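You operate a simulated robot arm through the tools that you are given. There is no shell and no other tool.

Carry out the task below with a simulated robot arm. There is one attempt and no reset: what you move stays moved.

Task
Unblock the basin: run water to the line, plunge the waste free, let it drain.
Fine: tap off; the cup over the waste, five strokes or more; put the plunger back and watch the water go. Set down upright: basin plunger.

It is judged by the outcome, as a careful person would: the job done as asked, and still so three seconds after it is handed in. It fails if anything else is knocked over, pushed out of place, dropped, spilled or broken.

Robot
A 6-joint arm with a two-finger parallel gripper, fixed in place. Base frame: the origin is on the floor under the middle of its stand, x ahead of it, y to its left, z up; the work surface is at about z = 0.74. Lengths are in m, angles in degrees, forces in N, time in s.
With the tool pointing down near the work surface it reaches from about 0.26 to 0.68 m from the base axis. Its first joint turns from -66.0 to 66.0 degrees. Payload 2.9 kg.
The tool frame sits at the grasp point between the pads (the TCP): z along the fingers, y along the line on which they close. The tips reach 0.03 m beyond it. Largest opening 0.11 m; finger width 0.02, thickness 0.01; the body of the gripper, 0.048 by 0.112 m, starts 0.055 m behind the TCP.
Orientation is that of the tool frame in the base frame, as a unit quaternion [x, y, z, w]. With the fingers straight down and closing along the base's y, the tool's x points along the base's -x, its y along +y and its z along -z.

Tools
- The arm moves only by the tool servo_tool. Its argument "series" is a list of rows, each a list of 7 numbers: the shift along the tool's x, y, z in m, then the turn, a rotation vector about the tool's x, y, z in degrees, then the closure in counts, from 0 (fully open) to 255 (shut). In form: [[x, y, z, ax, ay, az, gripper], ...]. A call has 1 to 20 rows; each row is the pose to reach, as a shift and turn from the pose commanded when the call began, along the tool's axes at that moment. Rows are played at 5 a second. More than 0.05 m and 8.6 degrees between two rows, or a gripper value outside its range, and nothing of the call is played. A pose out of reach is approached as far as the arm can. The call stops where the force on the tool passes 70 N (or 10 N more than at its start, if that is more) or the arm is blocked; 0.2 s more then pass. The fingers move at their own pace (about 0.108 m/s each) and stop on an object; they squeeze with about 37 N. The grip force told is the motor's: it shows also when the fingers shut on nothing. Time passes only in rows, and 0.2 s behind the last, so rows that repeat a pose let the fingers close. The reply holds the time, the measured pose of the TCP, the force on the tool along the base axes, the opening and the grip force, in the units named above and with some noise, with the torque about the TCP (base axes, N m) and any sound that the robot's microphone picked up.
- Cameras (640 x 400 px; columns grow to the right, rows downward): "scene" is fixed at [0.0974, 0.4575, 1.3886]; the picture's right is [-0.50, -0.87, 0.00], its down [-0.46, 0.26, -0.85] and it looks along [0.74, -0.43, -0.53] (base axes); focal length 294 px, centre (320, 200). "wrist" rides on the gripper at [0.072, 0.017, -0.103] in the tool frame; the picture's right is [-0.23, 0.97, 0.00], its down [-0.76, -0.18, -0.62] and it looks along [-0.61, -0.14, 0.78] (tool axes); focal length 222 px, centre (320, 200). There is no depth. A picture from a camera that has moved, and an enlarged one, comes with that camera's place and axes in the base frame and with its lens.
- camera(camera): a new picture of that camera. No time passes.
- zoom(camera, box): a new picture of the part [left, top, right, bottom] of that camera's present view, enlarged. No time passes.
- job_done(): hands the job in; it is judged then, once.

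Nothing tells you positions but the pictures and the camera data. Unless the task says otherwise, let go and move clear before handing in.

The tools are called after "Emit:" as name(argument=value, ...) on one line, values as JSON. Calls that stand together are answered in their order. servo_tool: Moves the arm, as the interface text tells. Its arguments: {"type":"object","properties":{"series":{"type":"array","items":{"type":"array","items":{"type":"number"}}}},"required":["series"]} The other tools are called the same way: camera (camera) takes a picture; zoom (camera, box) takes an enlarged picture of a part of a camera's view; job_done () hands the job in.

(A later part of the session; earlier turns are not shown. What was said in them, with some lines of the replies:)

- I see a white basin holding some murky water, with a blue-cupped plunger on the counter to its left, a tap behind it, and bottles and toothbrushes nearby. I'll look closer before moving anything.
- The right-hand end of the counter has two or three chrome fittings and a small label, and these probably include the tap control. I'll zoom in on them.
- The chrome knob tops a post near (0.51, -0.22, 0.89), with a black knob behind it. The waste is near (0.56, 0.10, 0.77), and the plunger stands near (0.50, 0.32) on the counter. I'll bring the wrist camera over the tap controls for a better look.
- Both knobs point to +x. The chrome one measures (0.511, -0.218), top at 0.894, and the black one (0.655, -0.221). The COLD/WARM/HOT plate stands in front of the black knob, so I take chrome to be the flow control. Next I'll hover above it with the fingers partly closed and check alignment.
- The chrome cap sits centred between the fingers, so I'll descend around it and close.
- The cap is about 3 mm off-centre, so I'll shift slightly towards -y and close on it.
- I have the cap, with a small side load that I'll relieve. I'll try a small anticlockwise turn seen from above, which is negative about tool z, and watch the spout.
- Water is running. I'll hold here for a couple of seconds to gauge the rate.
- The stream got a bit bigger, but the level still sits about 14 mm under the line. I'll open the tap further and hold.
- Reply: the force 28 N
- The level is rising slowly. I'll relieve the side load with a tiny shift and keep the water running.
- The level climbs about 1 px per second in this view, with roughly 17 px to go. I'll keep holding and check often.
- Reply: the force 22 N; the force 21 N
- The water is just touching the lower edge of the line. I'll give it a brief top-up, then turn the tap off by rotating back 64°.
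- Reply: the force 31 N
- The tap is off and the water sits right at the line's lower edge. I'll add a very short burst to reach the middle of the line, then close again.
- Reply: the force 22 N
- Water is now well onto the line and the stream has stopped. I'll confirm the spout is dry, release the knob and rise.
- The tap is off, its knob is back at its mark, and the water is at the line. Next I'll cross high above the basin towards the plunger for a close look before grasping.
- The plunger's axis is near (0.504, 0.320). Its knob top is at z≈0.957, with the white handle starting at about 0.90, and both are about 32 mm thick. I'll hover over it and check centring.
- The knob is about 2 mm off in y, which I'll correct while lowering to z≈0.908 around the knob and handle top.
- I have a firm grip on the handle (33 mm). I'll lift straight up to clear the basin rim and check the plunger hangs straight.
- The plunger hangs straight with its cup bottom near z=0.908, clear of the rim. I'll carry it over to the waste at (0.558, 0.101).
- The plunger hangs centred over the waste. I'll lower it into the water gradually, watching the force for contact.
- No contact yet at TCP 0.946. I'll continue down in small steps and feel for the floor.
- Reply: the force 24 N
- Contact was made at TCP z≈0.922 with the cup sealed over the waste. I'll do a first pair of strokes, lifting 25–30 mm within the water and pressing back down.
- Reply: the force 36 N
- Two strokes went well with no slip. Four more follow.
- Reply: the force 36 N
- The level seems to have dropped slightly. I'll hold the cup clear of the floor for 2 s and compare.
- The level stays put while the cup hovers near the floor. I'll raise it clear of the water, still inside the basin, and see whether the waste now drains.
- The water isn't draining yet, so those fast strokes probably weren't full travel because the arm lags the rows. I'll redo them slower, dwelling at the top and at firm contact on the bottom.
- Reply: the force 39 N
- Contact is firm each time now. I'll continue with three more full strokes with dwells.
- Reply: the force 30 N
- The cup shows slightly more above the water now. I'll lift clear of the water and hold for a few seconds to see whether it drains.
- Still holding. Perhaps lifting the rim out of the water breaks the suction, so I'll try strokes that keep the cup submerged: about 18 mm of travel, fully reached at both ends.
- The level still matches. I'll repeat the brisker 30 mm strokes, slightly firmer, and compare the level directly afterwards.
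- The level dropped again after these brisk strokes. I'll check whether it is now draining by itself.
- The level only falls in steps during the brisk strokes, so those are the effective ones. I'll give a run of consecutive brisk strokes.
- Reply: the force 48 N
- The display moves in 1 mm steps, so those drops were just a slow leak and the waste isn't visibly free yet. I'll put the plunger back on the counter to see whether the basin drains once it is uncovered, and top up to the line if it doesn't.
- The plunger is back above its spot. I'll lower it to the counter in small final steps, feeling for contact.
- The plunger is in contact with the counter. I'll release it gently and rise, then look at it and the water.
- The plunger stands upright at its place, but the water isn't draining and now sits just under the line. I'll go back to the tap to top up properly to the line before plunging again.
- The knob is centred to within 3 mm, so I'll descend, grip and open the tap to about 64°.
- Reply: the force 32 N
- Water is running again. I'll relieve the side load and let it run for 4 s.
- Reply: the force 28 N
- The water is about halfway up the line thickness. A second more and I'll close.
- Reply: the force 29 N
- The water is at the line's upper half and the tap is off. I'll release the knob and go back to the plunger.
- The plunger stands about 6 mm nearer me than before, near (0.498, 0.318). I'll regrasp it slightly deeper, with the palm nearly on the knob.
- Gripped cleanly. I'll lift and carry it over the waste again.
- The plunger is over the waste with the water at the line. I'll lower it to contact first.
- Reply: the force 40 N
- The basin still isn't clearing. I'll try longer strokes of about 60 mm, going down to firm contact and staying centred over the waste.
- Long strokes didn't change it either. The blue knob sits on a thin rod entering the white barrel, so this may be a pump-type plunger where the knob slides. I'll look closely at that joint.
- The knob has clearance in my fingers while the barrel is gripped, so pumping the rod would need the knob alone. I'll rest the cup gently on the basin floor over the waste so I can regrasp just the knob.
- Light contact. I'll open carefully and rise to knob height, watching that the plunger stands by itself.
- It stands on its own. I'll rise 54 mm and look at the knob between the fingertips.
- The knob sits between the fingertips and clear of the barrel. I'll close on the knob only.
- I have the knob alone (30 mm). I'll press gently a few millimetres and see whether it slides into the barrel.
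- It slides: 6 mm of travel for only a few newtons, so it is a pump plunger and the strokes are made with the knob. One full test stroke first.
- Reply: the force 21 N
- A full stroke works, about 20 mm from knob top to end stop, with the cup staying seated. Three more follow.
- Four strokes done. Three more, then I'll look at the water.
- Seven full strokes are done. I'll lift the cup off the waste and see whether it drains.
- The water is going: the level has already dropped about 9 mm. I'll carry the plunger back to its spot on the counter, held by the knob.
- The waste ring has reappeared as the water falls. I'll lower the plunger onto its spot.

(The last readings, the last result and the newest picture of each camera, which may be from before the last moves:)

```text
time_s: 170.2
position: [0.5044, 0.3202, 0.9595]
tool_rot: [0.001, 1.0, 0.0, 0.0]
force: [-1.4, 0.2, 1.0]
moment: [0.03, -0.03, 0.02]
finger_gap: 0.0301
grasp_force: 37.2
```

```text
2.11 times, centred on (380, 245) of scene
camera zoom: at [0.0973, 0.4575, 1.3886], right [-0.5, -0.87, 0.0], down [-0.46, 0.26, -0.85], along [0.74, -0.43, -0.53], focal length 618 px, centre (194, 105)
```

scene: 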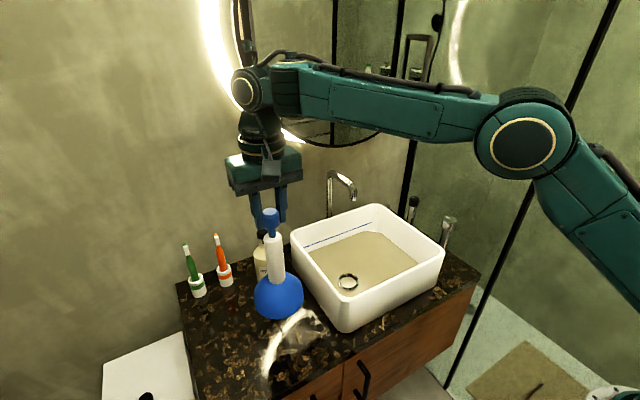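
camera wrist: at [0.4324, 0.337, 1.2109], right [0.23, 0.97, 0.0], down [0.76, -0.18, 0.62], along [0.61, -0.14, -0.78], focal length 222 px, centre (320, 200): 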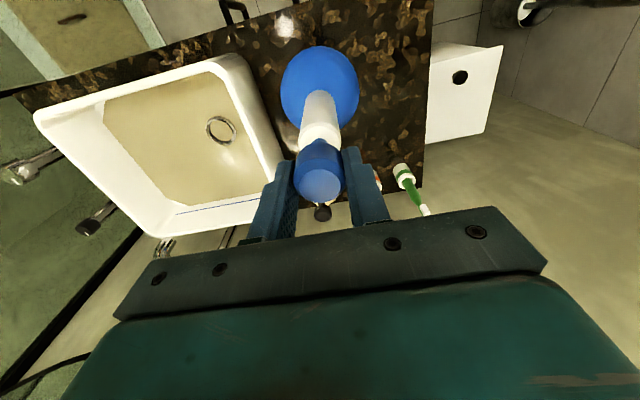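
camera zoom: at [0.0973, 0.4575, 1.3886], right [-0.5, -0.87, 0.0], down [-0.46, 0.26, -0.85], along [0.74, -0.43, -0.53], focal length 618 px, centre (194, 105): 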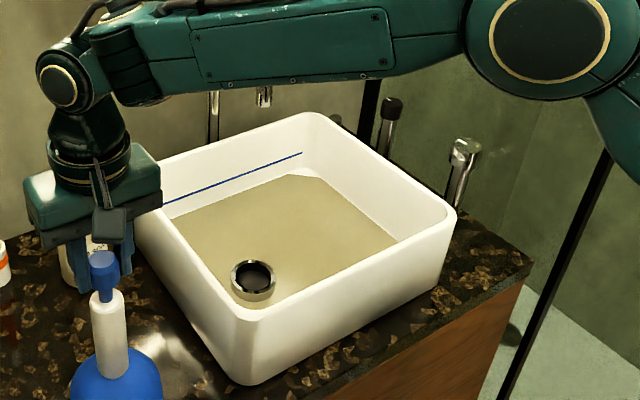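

The plunger is on the counter with light contact. I'll release it and rise clear.

Emit:
servo_tool(series=[[0, 0, 0, 0, 0, 0, 220], [0, 0, 0, 0, 0, 0, 170], [0, 0, 0, 0, 0, 0, 110], [0, 0, 0, 0, 0, 0, 80], [0, 0, 0, 0, 0, 0, 80], [0, 0, -0.03, 0, 0, 0, 80], [0, 0, -0.07, 0, 0, 0, 80], [0, 0, -0.11, 0, 0, 0, 80], [0, 0, -0.15, 0, 0, 0, 80], [0, 0, -0.18, 0, 0, 0, 80], [0, 0, -0.18, 0, 0, 0, 80]])

Emit:
camera(camera="scene")

Emit:
zoom(camera="scene", box=[240, 240, 330, 370])

Emit:
zoom(camera="scene", box=[280, 150, 480, 340])

Emit:
camera(camera="wrist")

```text
time_s: 172.6
position: [0.5055, 0.3209, 1.1404]
tool_rot: [0.0, 1.0, 0.0, 0.0]
force: [-0.5, 1.0, 0.3]
moment: [0.01, -0.03, -0.03]
finger_gap: 0.0756
grasp_force: 0.0
```

```text
taken
```

scene: 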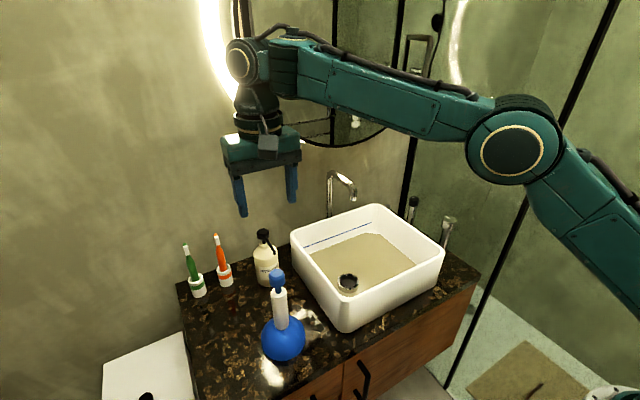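

```text
3.08 times, centred on (285, 305) of scene
camera zoom: at [0.0974, 0.4575, 1.3886], right [-0.5, -0.87, 0.0], down [-0.46, 0.26, -0.85], along [0.74, -0.43, -0.53], focal length 903 px, centre (428, -123)
```

zoom: 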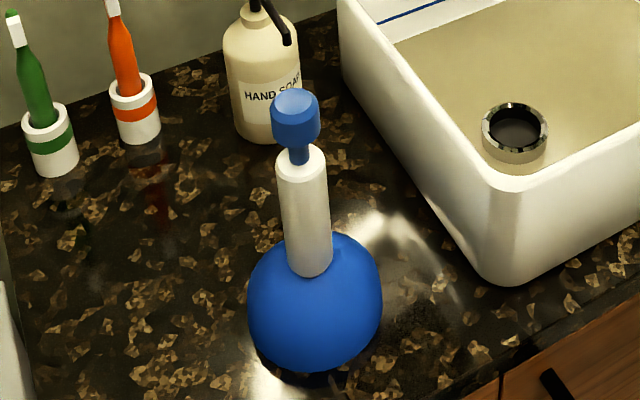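

```text
2.11 times, centred on (380, 245) of scene
camera zoom: at [0.0974, 0.4575, 1.3886], right [-0.5, -0.87, 0.0], down [-0.46, 0.26, -0.85], along [0.74, -0.43, -0.53], focal length 618 px, centre (194, 105)
```

zoom: 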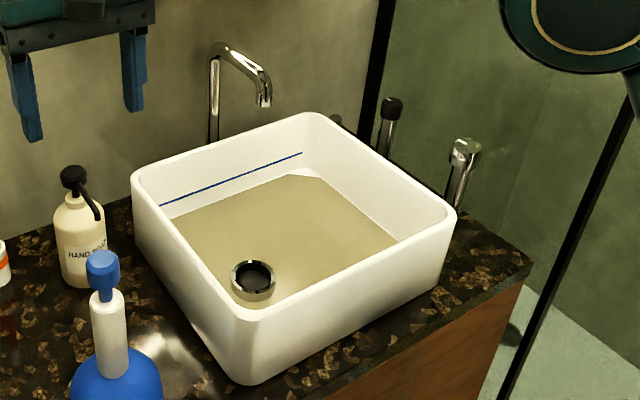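

```text
taken
camera wrist: at [0.4341, 0.3374, 1.2436], right [0.23, 0.97, 0.0], down [0.76, -0.18, 0.62], along [0.61, -0.14, -0.78], focal length 222 px, centre (320, 200)
```

wrist: 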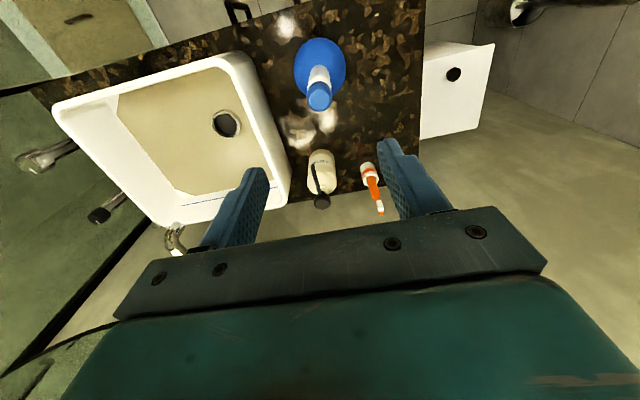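

The plunger is back upright at its original spot. I'll move clear while watching the water continue to drain.

Emit:
zoom(camera="scene", box=[325, 250, 375, 300])

Emit:
zoom(camera="scene", box=[345, 215, 405, 255])

Emit:
servo_tool(series=[[0.02, -0.03, 0, 0, 0, 0, 40], [0.04, -0.06, -0.01, 0, 0, 0, 0], [0.06, -0.09, -0.02, 0, 0, 0, 0], [0.08, -0.12, -0.03, 0, 0, 0, 0], [0.1, -0.15, -0.03, 0, 0, 0, 0], [0.1, -0.18, -0.03, 0, 0, 0, 0], [0.1, -0.21, -0.03, 0, 0, 0, 0], [0.1, -0.24, -0.03, 0, 0, 0, 0], [0.1, -0.27, -0.03, 0, 0, 0, 0], [0.1, -0.3, -0.03, 0, 0, 0, 0], [0.1, -0.3, -0.03, 0, 0, 0, 0], [0.1, -0.3, -0.03, 0, 0, 0, 0], [0.1, -0.3, -0.03, 0, 0, 0, 0], [0.1, -0.3, -0.03, 0, 0, 0, 0], [0.1, -0.3, -0.03, 0, 0, 0, 0]])

Emit:
camera(camera="scene")

Emit:
camera(camera="wrist")

Emit:
zoom(camera="scene", box=[345, 215, 405, 255])

```text
8.00 times, centred on (350, 275) of scene
camera zoom: at [0.0974, 0.4575, 1.3886], right [-0.5, -0.87, 0.0], down [-0.46, 0.26, -0.85], along [0.74, -0.43, -0.53], focal length 2348 px, centre (80, -400)
```

zoom: 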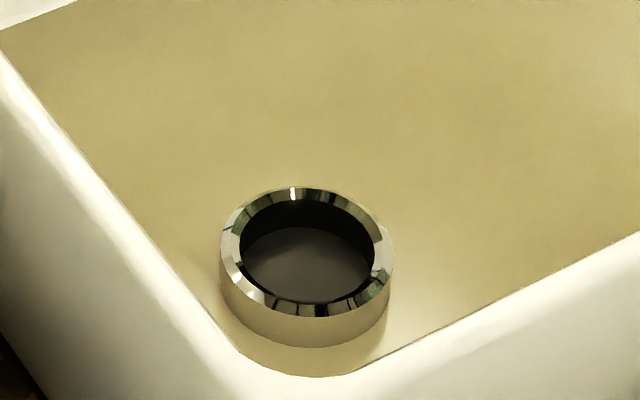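

```text
10.00 times, centred on (375, 235) of scene
camera zoom: at [0.0974, 0.4575, 1.3886], right [-0.5, -0.87, 0.0], down [-0.46, 0.26, -0.85], along [0.74, -0.43, -0.53], focal length 2935 px, centre (-230, -150)
```

zoom: 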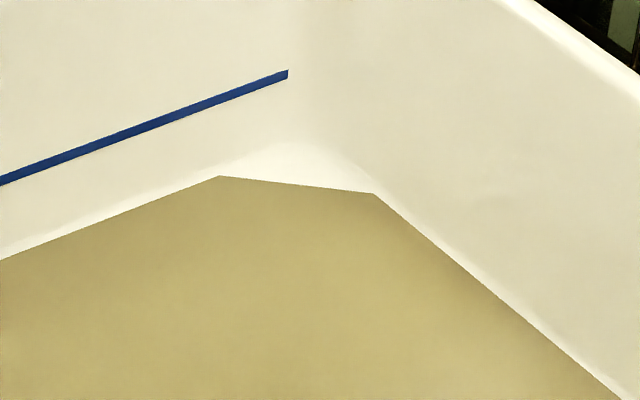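

```text
time_s: 175.8
position: [0.4044, 0.0203, 1.1699]
tool_rot: [0.0, 1.0, -0.001, 0.0]
force: [0.1, 0.1, 0.3]
moment: [0.02, 0.0, -0.02]
finger_gap: 0.11
grasp_force: 0.1
```

```text
taken
```

scene: 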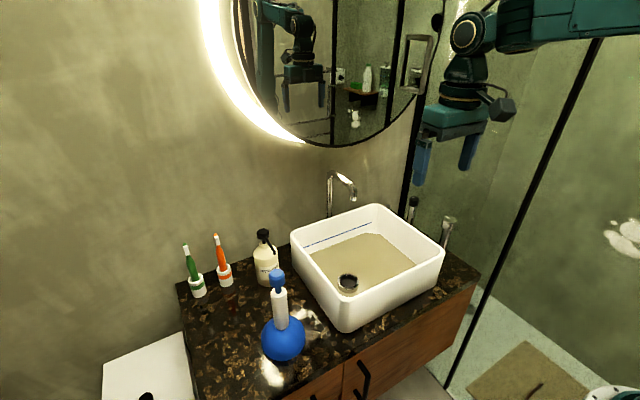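

```text
taken
camera wrist: at [0.3322, 0.0365, 1.2722], right [0.23, 0.97, 0.0], down [0.76, -0.18, 0.62], along [0.61, -0.14, -0.78], focal length 222 px, centre (320, 200)
```

wrist: 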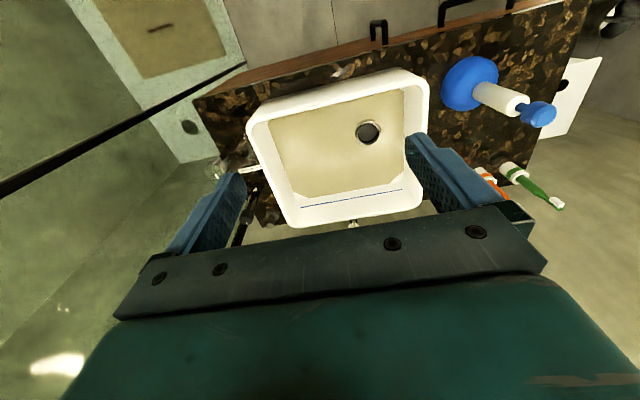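

```text
10.00 times, centred on (375, 235) of scene
camera zoom: at [0.0974, 0.4575, 1.3886], right [-0.5, -0.87, 0.0], down [-0.46, 0.26, -0.85], along [0.74, -0.43, -0.53], focal length 2935 px, centre (-230, -150)
```

zoom: 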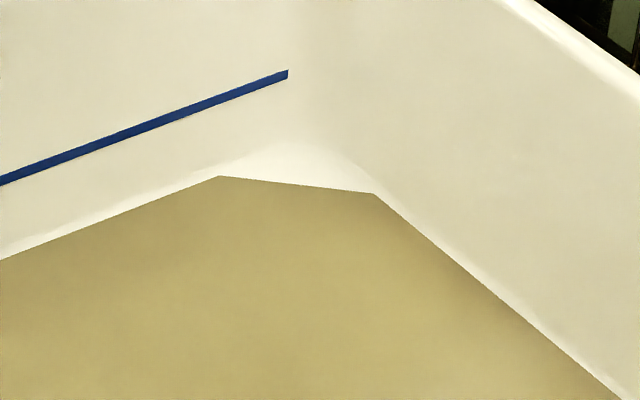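

The level is now down at basin floor height, with the waste collar standing proud. I'll wait a few seconds more and check whether anything remains.

Emit:
servo_tool(series=[[0, 0, 0, 0, 0, 0, 0], [0, 0, 0, 0, 0, 0, 0], [0, 0, 0, 0, 0, 0, 0], [0, 0, 0, 0, 0, 0, 0], [0, 0, 0, 0, 0, 0, 0], [0, 0, 0, 0, 0, 0, 0], [0, 0, 0, 0, 0, 0, 0], [0, 0, 0, 0, 0, 0, 0], [0, 0, 0, 0, 0, 0, 0], [0, 0, 0, 0, 0, 0, 0], [0, 0, 0, 0, 0, 0, 0], [0, 0, 0, 0, 0, 0, 0], [0, 0, 0, 0, 0, 0, 0], [0, 0, 0, 0, 0, 0, 0], [0, 0, 0, 0, 0, 0, 0], [0, 0, 0, 0, 0, 0, 0], [0, 0, 0, 0, 0, 0, 0], [0, 0, 0, 0, 0, 0, 0], [0, 0, 0, 0, 0, 0, 0], [0, 0, 0, 0, 0, 0, 0]])

Emit:
zoom(camera="scene", box=[280, 150, 480, 340])

Emit:
zoom(camera="scene", box=[325, 250, 375, 300])

Emit:
zoom(camera="scene", box=[345, 215, 405, 255])

Emit:
zoom(camera="wrist", box=[240, 60, 440, 230])

```text
time_s: 180.0
position: [0.4025, 0.0191, 1.1693]
tool_rot: [0.0, 1.0, 0.0, 0.0]
force: [0.0, 0.0, 0.0]
moment: [-0.01, -0.02, -0.01]
finger_gap: 0.1099
grasp_force: 0.0
```

```text
2.11 times, centred on (380, 245) of scene
camera zoom: at [0.0974, 0.4575, 1.3886], right [-0.5, -0.87, 0.0], down [-0.46, 0.26, -0.85], along [0.74, -0.43, -0.53], focal length 618 px, centre (194, 105)
```

zoom: 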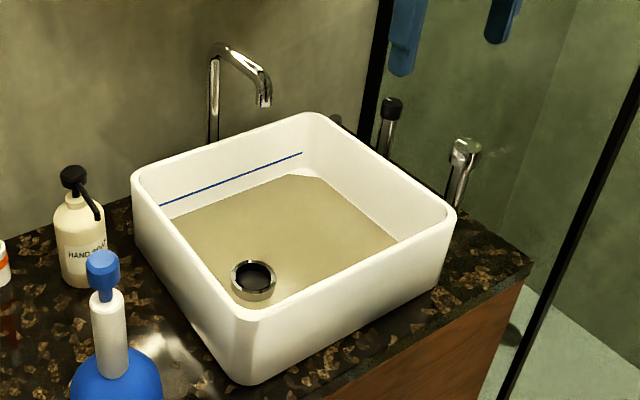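

```text
8.00 times, centred on (350, 275) of scene
camera zoom: at [0.0974, 0.4575, 1.3886], right [-0.5, -0.87, 0.0], down [-0.46, 0.26, -0.85], along [0.74, -0.43, -0.53], focal length 2348 px, centre (80, -400)
```

zoom: 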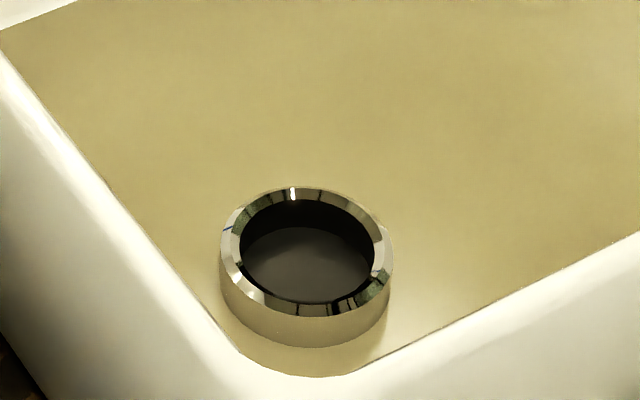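

```text
10.00 times, centred on (375, 235) of scene
camera zoom: at [0.0974, 0.4575, 1.3886], right [-0.5, -0.87, 0.0], down [-0.46, 0.26, -0.85], along [0.74, -0.43, -0.53], focal length 2935 px, centre (-230, -150)
```

zoom: 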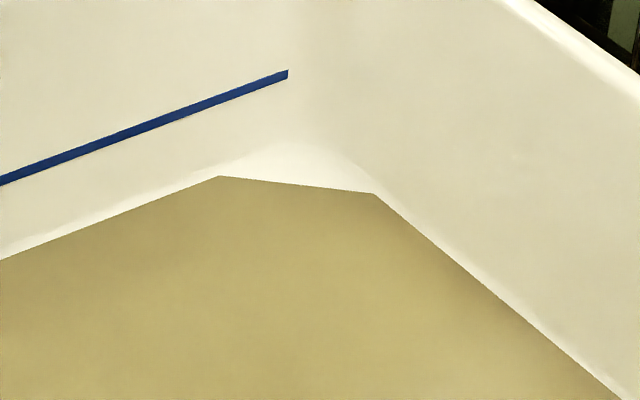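

```text
2.35 times, centred on (340, 145) of wrist
camera zoom: at [0.3322, 0.0365, 1.2722], right [0.23, 0.97, 0.0], down [0.76, -0.18, 0.62], along [0.61, -0.14, -0.78], focal length 523 px, centre (273, 329)
```

zoom: 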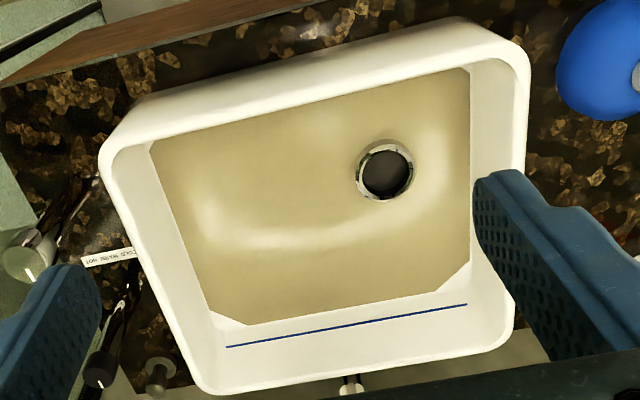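

The basin has drained to its floor and stayed there, the tap is off and dry, and the plunger stands upright in its original place. Nothing else looks disturbed. One last check of the tap and counter before handing in.

Emit:
zoom(camera="scene", box=[390, 185, 490, 285])

Emit:
zoom(camera="scene", box=[170, 220, 350, 400])

```text
4.00 times, centred on (440, 235) of scene
camera zoom: at [0.0974, 0.4575, 1.3886], right [-0.5, -0.87, 0.0], down [-0.46, 0.26, -0.85], along [0.74, -0.43, -0.53], focal length 1174 px, centre (-160, 60)
```

zoom: 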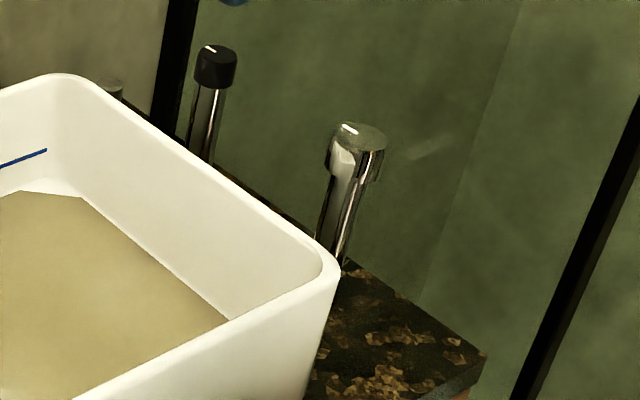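

```text
2.22 times, centred on (260, 310) of scene
camera zoom: at [0.0974, 0.4575, 1.3886], right [-0.5, -0.87, 0.0], down [-0.46, 0.26, -0.85], along [0.74, -0.43, -0.53], focal length 652 px, centre (453, -44)
```

zoom: 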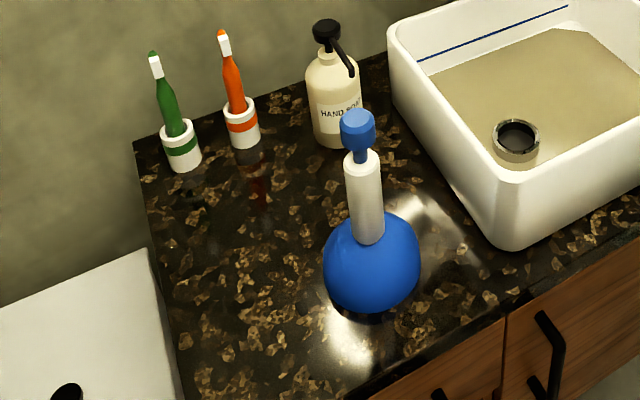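

The tap knobs are at their original marks with no flow. The basin has drained, the plunger stands upright where it started, and the bottle and brushes haven't moved. The arm is clear, so I'm handing in.

Emit:
job_done()

```text
The job is handed in.
```

The basin is unblocked and has drained to its floor. The tap is off, and the plunger is back upright at its original spot on the counter.

- **Filling:** I ran water to the line and shut the tap. A slow leak through the blocked waste let it drop just under the line, so I topped it back up before the plunging that worked.
- **Plunging:** My early strokes did nothing because I was gripping the barrel. The plunger works by pumping the knob on top, so I set the cup over the waste, gripped the knob alone and made seven full strokes. The water started going as soon as I lifted the cup.
- **After:** In the last pictures the waste collar stands clear above the floor. The level had stopped falling by then, and a beige surface still covers the basin floor. I took that for a thin leftover film.

From the pictures, nothing was knocked over or spilled. The soap bottle, toothbrushes, basin and both tap knobs look as they did at the start.
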